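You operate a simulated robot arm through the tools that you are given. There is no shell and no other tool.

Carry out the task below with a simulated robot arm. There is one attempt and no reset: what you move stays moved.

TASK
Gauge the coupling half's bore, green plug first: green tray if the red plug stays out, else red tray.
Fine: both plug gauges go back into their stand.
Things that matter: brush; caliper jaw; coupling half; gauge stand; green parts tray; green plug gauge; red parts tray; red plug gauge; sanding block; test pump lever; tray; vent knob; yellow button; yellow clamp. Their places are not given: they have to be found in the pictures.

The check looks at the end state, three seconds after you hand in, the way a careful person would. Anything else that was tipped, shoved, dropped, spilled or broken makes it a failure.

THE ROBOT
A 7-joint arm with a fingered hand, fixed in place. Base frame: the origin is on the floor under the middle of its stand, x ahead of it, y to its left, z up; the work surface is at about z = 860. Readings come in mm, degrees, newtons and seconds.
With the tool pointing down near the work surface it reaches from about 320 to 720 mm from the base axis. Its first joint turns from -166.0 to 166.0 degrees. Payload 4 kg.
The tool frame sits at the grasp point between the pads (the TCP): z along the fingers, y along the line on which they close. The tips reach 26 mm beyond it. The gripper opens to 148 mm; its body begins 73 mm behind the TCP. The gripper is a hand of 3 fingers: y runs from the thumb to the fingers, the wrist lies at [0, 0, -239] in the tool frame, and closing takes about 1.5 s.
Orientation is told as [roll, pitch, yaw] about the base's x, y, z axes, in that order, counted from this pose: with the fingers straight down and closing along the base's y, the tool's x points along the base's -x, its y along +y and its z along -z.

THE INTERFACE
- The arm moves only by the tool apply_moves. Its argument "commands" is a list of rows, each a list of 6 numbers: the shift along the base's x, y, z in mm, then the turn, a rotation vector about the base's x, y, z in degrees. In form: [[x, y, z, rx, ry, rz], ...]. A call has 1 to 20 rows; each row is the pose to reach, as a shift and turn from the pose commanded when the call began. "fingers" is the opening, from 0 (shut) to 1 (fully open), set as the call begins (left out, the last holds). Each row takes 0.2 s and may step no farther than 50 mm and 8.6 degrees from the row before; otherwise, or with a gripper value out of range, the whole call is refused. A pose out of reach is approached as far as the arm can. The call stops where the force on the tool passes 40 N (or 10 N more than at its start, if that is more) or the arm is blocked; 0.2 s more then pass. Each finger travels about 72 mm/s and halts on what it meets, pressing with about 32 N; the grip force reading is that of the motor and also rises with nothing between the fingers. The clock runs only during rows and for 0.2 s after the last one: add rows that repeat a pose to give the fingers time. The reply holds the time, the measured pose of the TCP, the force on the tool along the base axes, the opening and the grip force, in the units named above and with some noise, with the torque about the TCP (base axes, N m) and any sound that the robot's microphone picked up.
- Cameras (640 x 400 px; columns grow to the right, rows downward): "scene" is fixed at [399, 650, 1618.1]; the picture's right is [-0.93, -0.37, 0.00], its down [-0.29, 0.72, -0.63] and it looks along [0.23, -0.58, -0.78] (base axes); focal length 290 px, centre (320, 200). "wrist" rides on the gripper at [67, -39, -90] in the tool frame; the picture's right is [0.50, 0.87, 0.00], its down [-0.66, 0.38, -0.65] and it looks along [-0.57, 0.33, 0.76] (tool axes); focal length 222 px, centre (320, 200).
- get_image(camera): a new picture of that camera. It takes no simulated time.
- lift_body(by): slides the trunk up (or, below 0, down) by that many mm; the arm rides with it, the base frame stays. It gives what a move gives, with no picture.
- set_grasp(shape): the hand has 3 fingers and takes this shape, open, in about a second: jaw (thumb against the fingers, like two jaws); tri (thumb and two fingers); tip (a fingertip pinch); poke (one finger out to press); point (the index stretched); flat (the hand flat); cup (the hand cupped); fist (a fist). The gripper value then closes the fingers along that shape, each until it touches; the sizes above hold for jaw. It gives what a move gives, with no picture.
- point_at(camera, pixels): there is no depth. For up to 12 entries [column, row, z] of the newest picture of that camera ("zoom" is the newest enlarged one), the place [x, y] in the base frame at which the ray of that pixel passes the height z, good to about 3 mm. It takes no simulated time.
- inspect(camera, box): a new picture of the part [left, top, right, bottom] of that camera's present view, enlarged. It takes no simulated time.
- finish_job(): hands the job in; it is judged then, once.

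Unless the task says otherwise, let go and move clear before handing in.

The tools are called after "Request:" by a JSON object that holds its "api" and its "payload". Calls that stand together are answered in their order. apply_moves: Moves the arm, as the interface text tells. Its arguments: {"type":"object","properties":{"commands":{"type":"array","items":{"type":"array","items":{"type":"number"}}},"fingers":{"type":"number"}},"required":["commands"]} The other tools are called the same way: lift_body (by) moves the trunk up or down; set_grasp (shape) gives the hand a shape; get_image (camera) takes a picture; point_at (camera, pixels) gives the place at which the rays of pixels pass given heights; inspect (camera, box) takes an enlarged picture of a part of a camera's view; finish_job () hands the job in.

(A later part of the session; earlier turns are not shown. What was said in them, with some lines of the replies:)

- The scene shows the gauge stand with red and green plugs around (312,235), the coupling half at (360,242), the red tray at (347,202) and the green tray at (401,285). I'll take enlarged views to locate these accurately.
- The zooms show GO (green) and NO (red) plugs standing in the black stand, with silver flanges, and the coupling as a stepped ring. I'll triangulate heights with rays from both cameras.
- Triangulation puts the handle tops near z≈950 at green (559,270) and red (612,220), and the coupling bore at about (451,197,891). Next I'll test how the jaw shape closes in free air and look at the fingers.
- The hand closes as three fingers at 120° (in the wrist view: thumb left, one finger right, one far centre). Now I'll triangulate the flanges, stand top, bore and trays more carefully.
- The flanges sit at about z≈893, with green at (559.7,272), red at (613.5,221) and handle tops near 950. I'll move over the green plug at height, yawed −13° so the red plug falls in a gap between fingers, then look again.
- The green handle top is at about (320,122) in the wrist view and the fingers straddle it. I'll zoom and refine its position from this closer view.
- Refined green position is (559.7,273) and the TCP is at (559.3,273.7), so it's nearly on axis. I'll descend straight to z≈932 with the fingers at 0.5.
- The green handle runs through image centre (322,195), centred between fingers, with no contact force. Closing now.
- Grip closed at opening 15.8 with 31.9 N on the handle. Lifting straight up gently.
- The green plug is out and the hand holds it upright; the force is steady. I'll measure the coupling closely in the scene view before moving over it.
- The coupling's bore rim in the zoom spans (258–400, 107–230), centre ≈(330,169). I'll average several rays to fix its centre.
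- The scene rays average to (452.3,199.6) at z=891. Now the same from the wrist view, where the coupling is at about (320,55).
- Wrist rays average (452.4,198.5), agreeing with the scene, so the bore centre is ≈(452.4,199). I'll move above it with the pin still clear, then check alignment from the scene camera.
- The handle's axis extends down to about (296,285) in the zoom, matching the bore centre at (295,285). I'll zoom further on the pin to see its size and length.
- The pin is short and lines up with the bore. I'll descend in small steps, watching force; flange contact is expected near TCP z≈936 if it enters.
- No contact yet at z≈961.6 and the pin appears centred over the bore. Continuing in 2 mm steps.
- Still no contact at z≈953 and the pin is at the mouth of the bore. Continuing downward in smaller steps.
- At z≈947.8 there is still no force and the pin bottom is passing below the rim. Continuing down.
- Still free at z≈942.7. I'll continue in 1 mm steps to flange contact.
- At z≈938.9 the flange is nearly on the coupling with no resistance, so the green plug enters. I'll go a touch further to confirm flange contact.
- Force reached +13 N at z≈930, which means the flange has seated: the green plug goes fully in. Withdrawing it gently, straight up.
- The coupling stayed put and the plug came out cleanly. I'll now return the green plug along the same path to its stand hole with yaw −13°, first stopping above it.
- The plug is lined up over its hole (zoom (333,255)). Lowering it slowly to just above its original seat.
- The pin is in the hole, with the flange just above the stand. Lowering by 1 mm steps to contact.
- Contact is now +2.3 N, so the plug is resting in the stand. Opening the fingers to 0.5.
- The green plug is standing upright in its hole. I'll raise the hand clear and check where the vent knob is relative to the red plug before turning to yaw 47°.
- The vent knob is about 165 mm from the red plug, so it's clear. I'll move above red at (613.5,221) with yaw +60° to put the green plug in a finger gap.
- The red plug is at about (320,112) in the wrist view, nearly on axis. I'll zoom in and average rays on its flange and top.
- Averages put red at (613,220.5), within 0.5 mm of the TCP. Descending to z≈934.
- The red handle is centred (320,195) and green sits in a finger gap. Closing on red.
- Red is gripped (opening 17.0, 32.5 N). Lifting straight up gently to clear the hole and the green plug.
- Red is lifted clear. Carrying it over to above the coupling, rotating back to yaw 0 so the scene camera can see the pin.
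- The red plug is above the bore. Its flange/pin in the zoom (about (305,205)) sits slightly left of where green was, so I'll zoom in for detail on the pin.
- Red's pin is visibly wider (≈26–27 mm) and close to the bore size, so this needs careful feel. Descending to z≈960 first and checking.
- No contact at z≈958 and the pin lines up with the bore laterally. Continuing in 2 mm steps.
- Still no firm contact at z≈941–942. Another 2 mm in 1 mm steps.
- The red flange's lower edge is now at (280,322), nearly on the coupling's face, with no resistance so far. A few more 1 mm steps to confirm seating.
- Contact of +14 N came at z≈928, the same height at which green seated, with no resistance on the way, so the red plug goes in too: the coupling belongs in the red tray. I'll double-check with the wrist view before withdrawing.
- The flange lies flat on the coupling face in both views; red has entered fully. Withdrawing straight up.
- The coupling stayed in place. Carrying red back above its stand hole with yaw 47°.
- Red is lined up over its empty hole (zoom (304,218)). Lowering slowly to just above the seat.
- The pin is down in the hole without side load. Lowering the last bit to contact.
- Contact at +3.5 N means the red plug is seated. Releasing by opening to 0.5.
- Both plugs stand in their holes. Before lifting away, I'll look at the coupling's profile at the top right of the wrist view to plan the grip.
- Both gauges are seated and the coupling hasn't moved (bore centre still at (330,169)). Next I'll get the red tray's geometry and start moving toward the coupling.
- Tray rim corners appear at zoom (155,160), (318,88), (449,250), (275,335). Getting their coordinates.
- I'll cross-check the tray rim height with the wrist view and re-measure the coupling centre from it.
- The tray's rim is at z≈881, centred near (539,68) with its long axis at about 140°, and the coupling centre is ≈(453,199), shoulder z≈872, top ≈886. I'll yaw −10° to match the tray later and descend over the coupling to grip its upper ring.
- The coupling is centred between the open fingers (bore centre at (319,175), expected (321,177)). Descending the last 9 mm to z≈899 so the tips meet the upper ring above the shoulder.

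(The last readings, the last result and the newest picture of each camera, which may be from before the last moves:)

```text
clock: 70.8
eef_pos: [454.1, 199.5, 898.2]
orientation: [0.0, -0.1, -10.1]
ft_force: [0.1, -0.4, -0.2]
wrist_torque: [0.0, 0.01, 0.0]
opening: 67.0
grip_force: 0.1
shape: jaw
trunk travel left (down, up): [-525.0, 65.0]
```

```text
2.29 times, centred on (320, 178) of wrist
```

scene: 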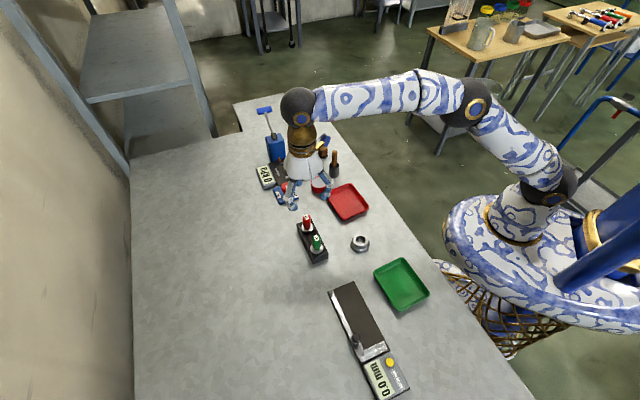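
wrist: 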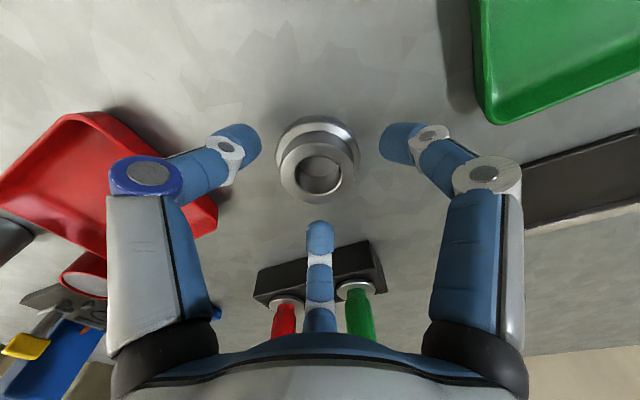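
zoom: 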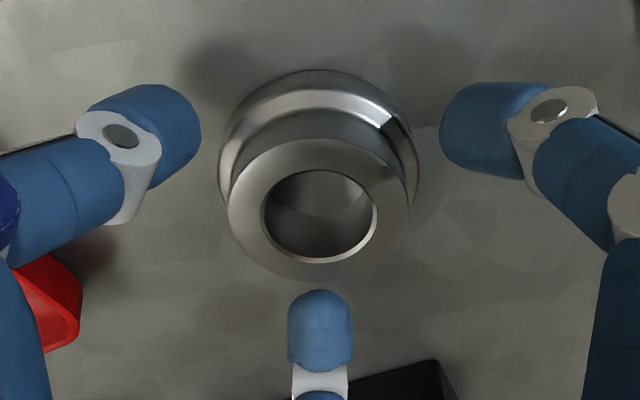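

The fingers are symmetric around the ring (inner edges at 200 and 440, ring centre 319). Closing gently now.

Request:
{"api": "apply_moves", "payload": {"commands": [[0, 0, 0, 0, 0, 0], [0, 0, 0, 0, 0, 0], [0, 0, 0, 0, 0, 0], [0, 0, 0, 0, 0, 0], [0, 0, 0, 0, 0, 0], [0, 0, 0, 0, 0, 0], [0, 0, 0, 0, 0, 0]], "fingers": 0}}

Request:
{"api": "inspect", "payload": {"camera": "wrist", "box": [180, 90, 460, 265]}}

Request:
{"api": "inspect", "payload": {"camera": "scene", "box": [335, 205, 390, 265]}}

```text
clock: 72.4
eef_pos: [454.0, 199.7, 898.7]
orientation: [0.1, 0.1, -10.0]
ft_force: [-1.2, 0.0, 0.5]
wrist_torque: [-0.02, 0.01, -0.01]
opening: 39.3
grip_force: 32.3
shape: jaw
trunk travel left (down, up): [-525.0, 65.0]
```

```text
2.29 times, centred on (320, 178) of wrist
```

zoom: 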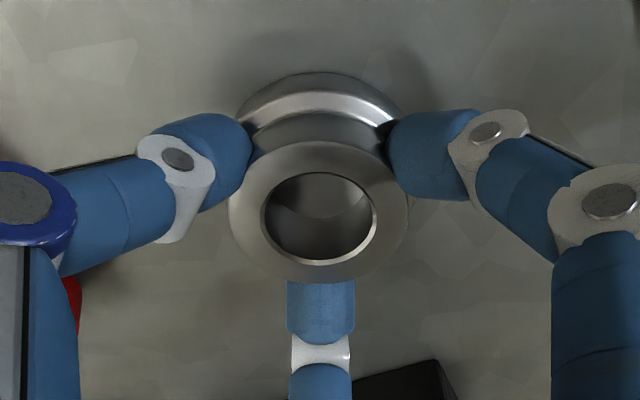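

```text
6.67 times, centred on (362, 235) of scene
```

zoom: 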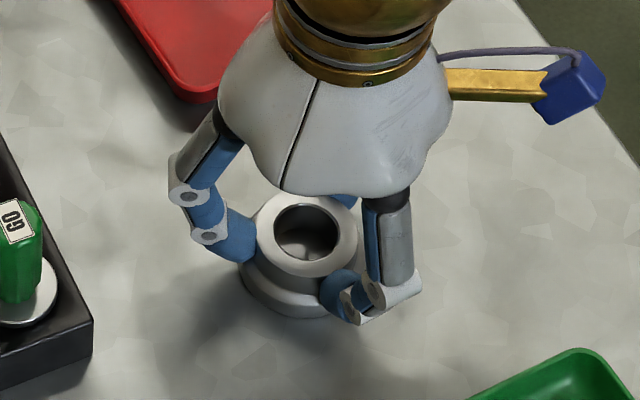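

Three-point grip on the upper ring (opening 39.3, 32 N) with the part undisturbed. Lifting a small amount to check it holds.

Request:
{"api": "apply_moves", "payload": {"commands": [[0, 0, 2, 0, 0, 0], [0, 0, 5, 0, 0, 0], [0, 0, 9, 0, 0, 0], [0, 0, 14, 0, 0, 0], [0, 0, 20, 0, 0, 0], [0, 0, 20, 0, 0, 0]]}}

Request:
{"api": "inspect", "payload": {"camera": "wrist", "box": [180, 90, 460, 265]}}

Request:
{"api": "inspect", "payload": {"camera": "scene", "box": [335, 205, 390, 265]}}

```text
clock: 73.8
eef_pos: [454.0, 199.7, 918.7]
orientation: [0.1, -0.2, -10.2]
ft_force: [0.2, 0.3, -3.3]
wrist_torque: [0.0, 0.02, 0.02]
opening: 39.0
grip_force: 32.1
shape: jaw
trunk travel left (down, up): [-525.0, 65.0]
```

```text
2.29 times, centred on (320, 178) of wrist
```

zoom: 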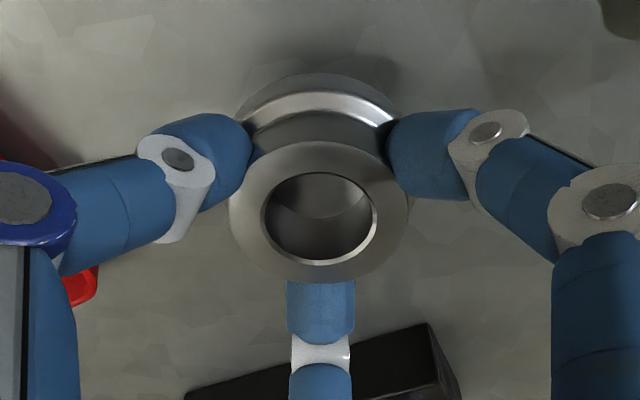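

```text
6.67 times, centred on (362, 235) of scene
```

zoom: 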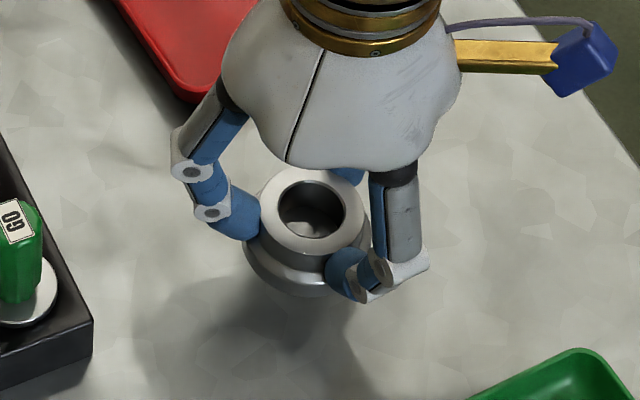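

The coupling is held level (Fz −3.3 N). Lifting further and carrying it over the red tray centre (539,68).

Request:
{"api": "apply_moves", "payload": {"commands": [[0, 0, 15, 0, 0, 0], [0, 0, 32, 0, 0, 0], [5, -7, 48, 0, 0, 0], [15, -22, 58, 0, 0, 0], [27, -40, 60, 0, 0, 0], [39, -58, 60, 0, 0, 0], [51, -77, 60, 0, 0, 0], [63, -95, 60, 0, 0, 0], [74, -113, 60, 0, 0, 0], [82, -125, 60, 0, 0, 0], [86.3, -130.8, 60, 0, 0, 0], [86.3, -130.8, 60, 0, 0, 0]]}}

Request:
{"api": "get_image", "payload": {"camera": "wrist"}}

Request:
{"api": "inspect", "payload": {"camera": "scene", "box": [305, 140, 395, 230]}}

```text
clock: 76.4
eef_pos: [540.2, 68.2, 980.7]
orientation: [0.0, 0.1, -10.1]
ft_force: [0.2, 0.1, -3.7]
wrist_torque: [0.02, 0.02, 0.0]
opening: 39.2
grip_force: 32.2
shape: jaw
trunk travel left (down, up): [-525.0, 65.0]
```

```text
taken
```

wrist: 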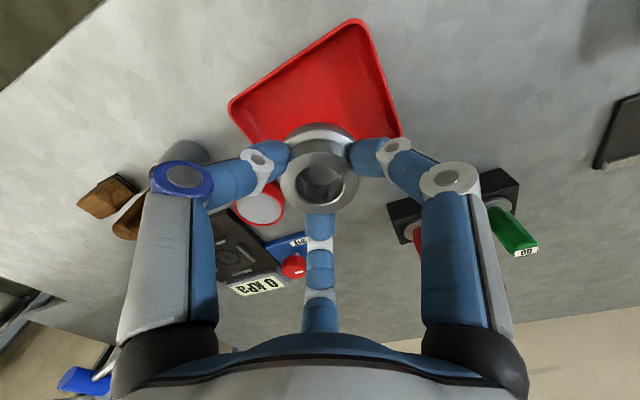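

```text
4.44 times, centred on (350, 185) of scene
```

zoom: 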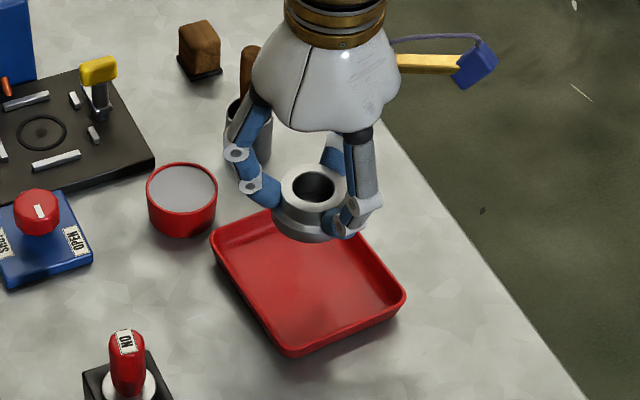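

The coupling is above the tray, which is free below. I'll re-verify the tray rim corners from the present wrist view before lowering.

Request:
{"api": "point_at", "payload": {"camera": "wrist", "pixels": [[358, 19, 881], [230, 102, 881], [402, 131, 881]]}}

Request:
{"api": "point_at", "payload": {"camera": "scene", "pixels": [[325.3, 193.6, 881], [369.1, 206.4, 881], [344.4, 220, 881], [316, 182, 897]]}}

```text
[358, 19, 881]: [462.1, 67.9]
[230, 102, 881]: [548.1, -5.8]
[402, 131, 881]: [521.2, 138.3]
```

```text
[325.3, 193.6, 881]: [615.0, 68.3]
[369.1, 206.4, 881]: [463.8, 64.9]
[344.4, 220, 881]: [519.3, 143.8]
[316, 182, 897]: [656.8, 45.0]
```

Tray centre is ≈(537,67.7), so I'll shift by about −2 mm in x and lower the coupling to just above the tray floor.

Request:
{"api": "apply_moves", "payload": {"commands": [[-2, -0.6, -12, 0, 0, 0], [-2, -0.6, -26, 0, 0, 0], [-2, -0.6, -40, 0, 0, 0], [-2, -0.6, -52, 0, 0, 0], [-2, -0.6, -60, 0, 0, 0], [-2, -0.6, -66, 0, 0, 0], [-2, -0.6, -66, 0, 0, 0]]}}

Request:
{"api": "inspect", "payload": {"camera": "scene", "box": [315, 160, 385, 230]}}

Request:
{"api": "get_image", "payload": {"camera": "wrist"}}

```text
clock: 78.0
eef_pos: [538.2, 66.4, 913.6]
orientation: [0.1, 0.1, -10.1]
ft_force: [0.6, 1.2, -3.4]
wrist_torque: [0.01, -0.03, 0.0]
opening: 39.0
grip_force: 32.0
shape: jaw
trunk travel left (down, up): [-525.0, 65.0]
```

```text
5.71 times, centred on (350, 195) of scene
```

zoom: 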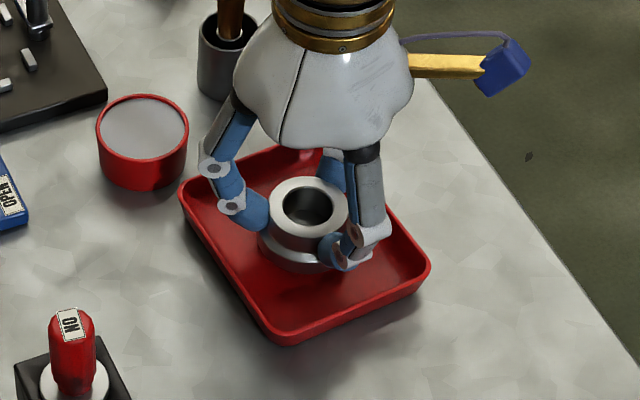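

```text
taken
```

wrist: 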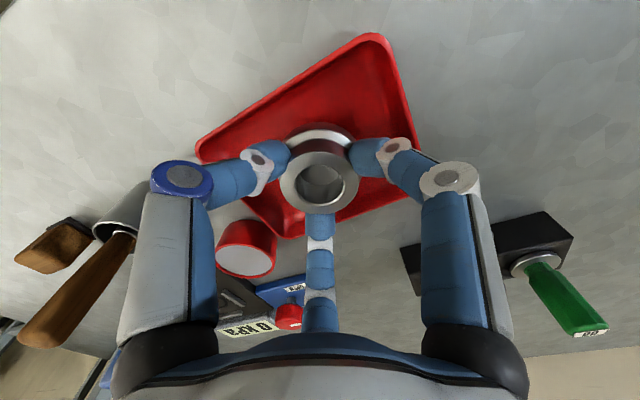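

The coupling is inside the tray about 9 mm above its floor. I'll check the clearance to the brush (seen left of the hand) before going lower.

Request:
{"api": "point_at", "payload": {"camera": "scene", "pixels": [[333, 176, 862], [333, 168, 900], [334, 155, 950], [334, 155, 980]]}}

Request:
{"api": "inspect", "payload": {"camera": "scene", "box": [310, 130, 370, 200]}}

```text
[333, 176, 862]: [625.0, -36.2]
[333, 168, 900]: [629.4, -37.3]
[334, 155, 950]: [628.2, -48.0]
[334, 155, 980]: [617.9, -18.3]
```

```text
5.71 times, centred on (340, 165) of scene
```

zoom: 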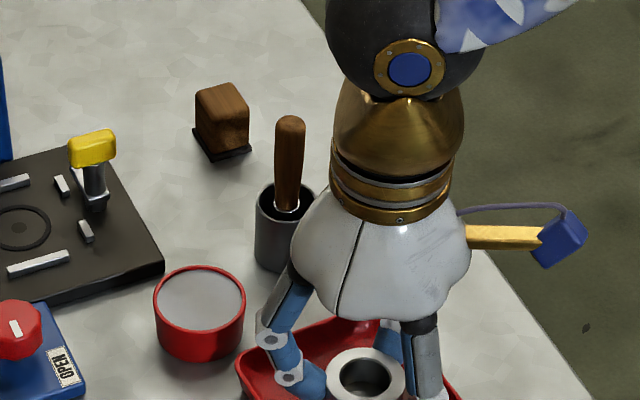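

The brush is about 140 mm away, so it's clear. Lowering in small steps to contact with the tray floor.

Request:
{"api": "apply_moves", "payload": {"commands": [[0, 0, -2, 0, 0, 0], [0, 0, -4, 0, 0, 0], [0, 0, -6, 0, 0, 0], [0, 0, -8, 0, 0, 0], [0, 0, -8, 0, 0, 0]]}}

Request:
{"api": "inspect", "payload": {"camera": "scene", "box": [315, 160, 385, 230]}}

```text
clock: 79.2
eef_pos: [536.1, 67.2, 906.1]
orientation: [0.2, 0.1, -10.1]
ft_force: [-0.5, -0.1, -3.4]
wrist_torque: [-0.01, 0.02, 0.0]
opening: 39.1
grip_force: 32.1
shape: jaw
trunk travel left (down, up): [-525.0, 65.0]
```

```text
5.71 times, centred on (350, 195) of scene
```

zoom: 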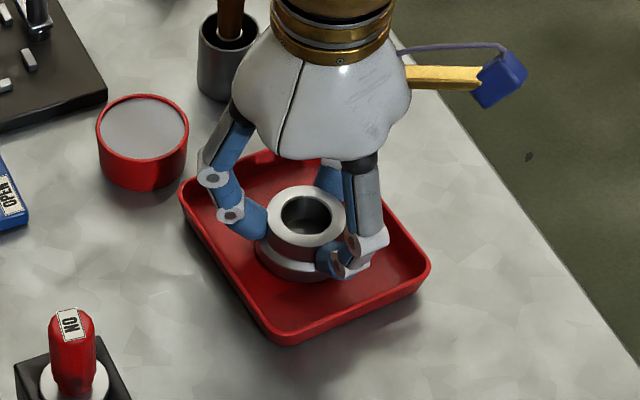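

Request:
{"api": "apply_moves", "payload": {"commands": [[0, 0, -1, 0, 0, 0], [0, 0, -2, 0, 0, 0], [0, 0, -2, 0, 0, 0]]}}

```text
clock: 80.0
eef_pos: [538.2, 68.2, 904.0]
orientation: [0.1, 0.0, -10.1]
ft_force: [0.1, 0.1, -4.2]
wrist_torque: [-0.01, -0.01, 0.03]
opening: 38.9
grip_force: 32.3
shape: jaw
trunk travel left (down, up): [-525.0, 65.0]
```

No contact yet at z≈904 (Fz −4.2 N, still hanging). Continuing 1 mm at a time.

Request:
{"api": "apply_moves", "payload": {"commands": [[0, 0, -1, 0, 0, 0], [0, 0, -1, 0, 0, 0]]}}

Request:
{"api": "apply_moves", "payload": {"commands": [[0, 0, -1, 0, 0, 0], [0, 0, -1, 0, 0, 0]]}}

```text
clock: 80.6
eef_pos: [538.4, 66.9, 903.3]
orientation: [0.2, -0.2, -10.1]
ft_force: [-0.2, -0.9, -0.4]
wrist_torque: [-0.05, 0.01, -0.03]
opening: 39.2
grip_force: 31.9
shape: jaw
trunk travel left (down, up): [-525.0, 65.0]
```

```text
clock: 81.2
eef_pos: [538.0, 67.5, 902.7]
orientation: [0.1, -0.2, -10.1]
ft_force: [0.6, -0.5, 11.7]
wrist_torque: [-0.07, -0.04, -0.01]
opening: 39.4
grip_force: 32.0
shape: jaw
trunk travel left (down, up): [-525.0, 65.0]
```

Fz rose to +11.7 N: the coupling rests on the tray floor. I'll relieve the preload slightly and open the fingers just enough (≈57 mm).

Request:
{"api": "apply_moves", "payload": {"commands": [[0, 0, 0.7, 0, 0, 0], [0, 0, 0.7, 0, 0, 0]]}}

Request:
{"api": "apply_moves", "payload": {"commands": [[0, 0, 0, 0, 0, 0], [0, 0, 0, 0, 0, 0], [0, 0, 0, 0, 0, 0], [0, 0, 0, 0, 0, 0]], "fingers": 0.37}}

Request:
{"api": "get_image", "payload": {"camera": "wrist"}}

Request:
{"api": "inspect", "payload": {"camera": "scene", "box": [315, 160, 385, 230]}}

```text
clock: 81.8
eef_pos: [537.5, 66.7, 902.1]
orientation: [0.0, 0.0, -10.1]
ft_force: [3.0, -0.5, 10.1]
wrist_torque: [-0.04, -0.07, 0.03]
opening: 39.4
grip_force: 32.3
shape: jaw
trunk travel left (down, up): [-525.0, 65.0]
```

```text
clock: 82.8
eef_pos: [537.6, 67.0, 902.2]
orientation: [0.0, 0.0, -10.0]
ft_force: [-0.3, -0.6, 0.9]
wrist_torque: [-0.01, 0.0, -0.03]
opening: 54.6
grip_force: 0.1
shape: jaw
trunk travel left (down, up): [-525.0, 65.0]
```

```text
taken
```

wrist: 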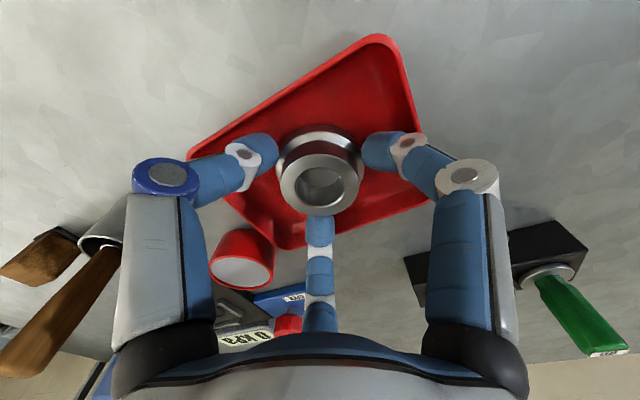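

```text
5.71 times, centred on (350, 195) of scene
```

zoom: 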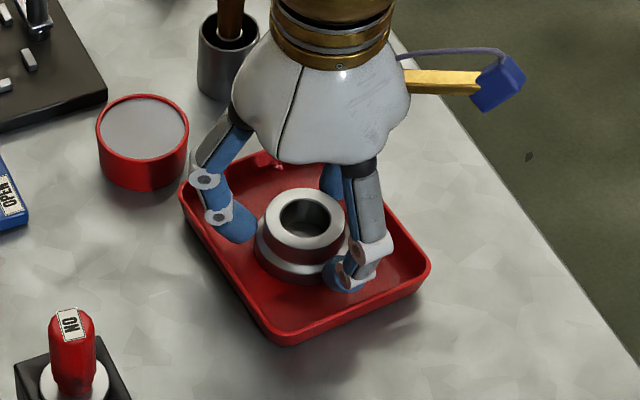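

The fingers are off the ring (opening 54.6, no force) and the coupling stands in the red tray. Rising straight up and clear.

Request:
{"api": "apply_moves", "payload": {"commands": [[0, 0, 4, 0, 0, 0], [0, 0, 10, 0, 0, 0], [0, 0, 20, 0, 0, 0], [0, 0, 40, 0, 0, 0], [0, 0, 70, 0, 0, 0], [0, 0, 105, 0, 0, 0], [0, 0, 140, 0, 0, 0], [0, 0, 175, 0, 0, 0], [0, 0, 175, 0, 0, 0]]}}

Request:
{"api": "apply_moves", "payload": {"commands": [[-25, 5, 20, 0, 0, 0], [-50, 10, 40, 0, 0, 0], [-80, 15, 60, 0, 0, 0], [-110, 25, 80, 0, 0, 0], [-140, 35, 100, 0, 0, 0], [-165, 42, 120, 0, 0, 0], [-170, 45, 130, 0, 0, 0], [-170, 45, 130, 0, 0, 0]]}}

Request:
{"api": "get_image", "payload": {"camera": "scene"}}

Request:
{"api": "inspect", "payload": {"camera": "scene", "box": [250, 130, 410, 280]}}

Request:
{"api": "get_image", "payload": {"camera": "wrist"}}

```text
clock: 84.8
eef_pos: [538.0, 67.2, 1078.1]
orientation: [0.1, -0.1, -10.1]
ft_force: [-0.8, -0.2, 0.0]
wrist_torque: [0.0, -0.03, -0.03]
opening: 54.3
grip_force: 0.1
shape: jaw
trunk travel left (down, up): [-525.0, 65.0]
```

```text
clock: 86.6
eef_pos: [367.4, 112.4, 1208.2]
orientation: [0.0, -0.1, -10.1]
ft_force: [-0.1, 0.2, 0.7]
wrist_torque: [0.01, -0.01, 0.02]
opening: 54.5
grip_force: 0.1
shape: jaw
trunk travel left (down, up): [-525.0, 65.0]
```

```text
taken
```

scene: 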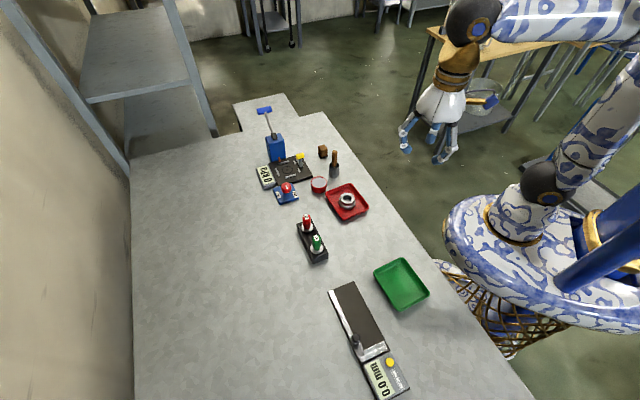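

```text
2.67 times, centred on (330, 205) of scene
```

zoom: 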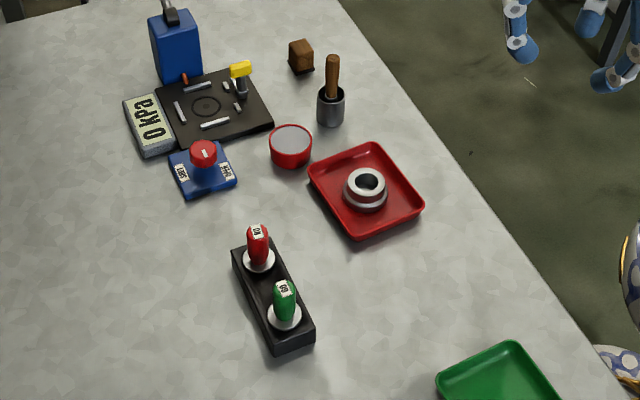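

```text
taken
```

wrist: 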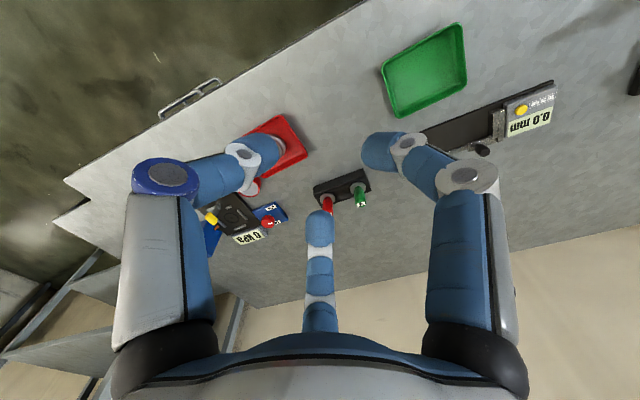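

The coupling sits in the red tray (zoom (367,185)), and both plugs stand in the stand. One last close look at the stand to confirm the seating.

Request:
{"api": "inspect", "payload": {"camera": "scene", "box": [290, 205, 335, 265]}}

Request:
{"api": "inspect", "payload": {"camera": "scene", "box": [320, 175, 375, 225]}}

```text
6.67 times, centred on (312, 235) of scene
```

zoom: 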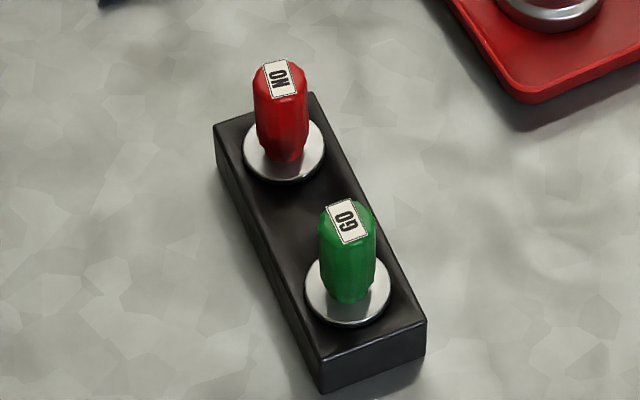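

```text
8.00 times, centred on (348, 200) of scene
```

zoom: 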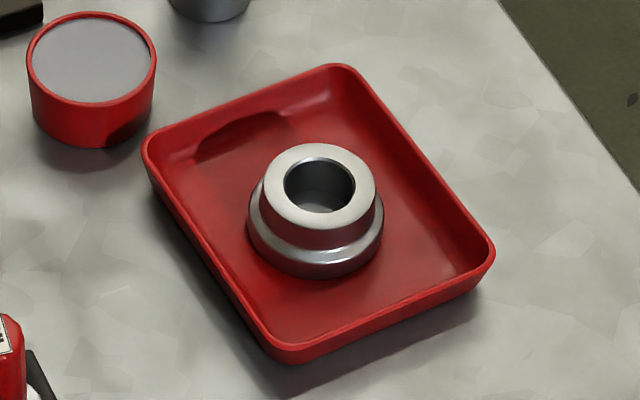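

Both gauges are flush in their stand, the coupling lies flat in the red tray, nothing else has moved and the hand is clear. Handing in.

Request:
{"api": "finish_job", "payload": {}}

```text
The job is handed in.
```

The coupling half is in the red tray. The green plug went fully into the bore, and so did the red plug, so the bore is oversize.

- **Green plug:** it slid in without resistance until its flange rested on the coupling's top face.
- **Red plug:** it also slid in without resistance and seated at nearly the same height as the green one, so it did not stay out.

Both plug gauges are back upright and flush in their stand. The last pictures show the coupling lying flat in the tray and nothing else disturbed. The hand was clear of the table when I handed in.
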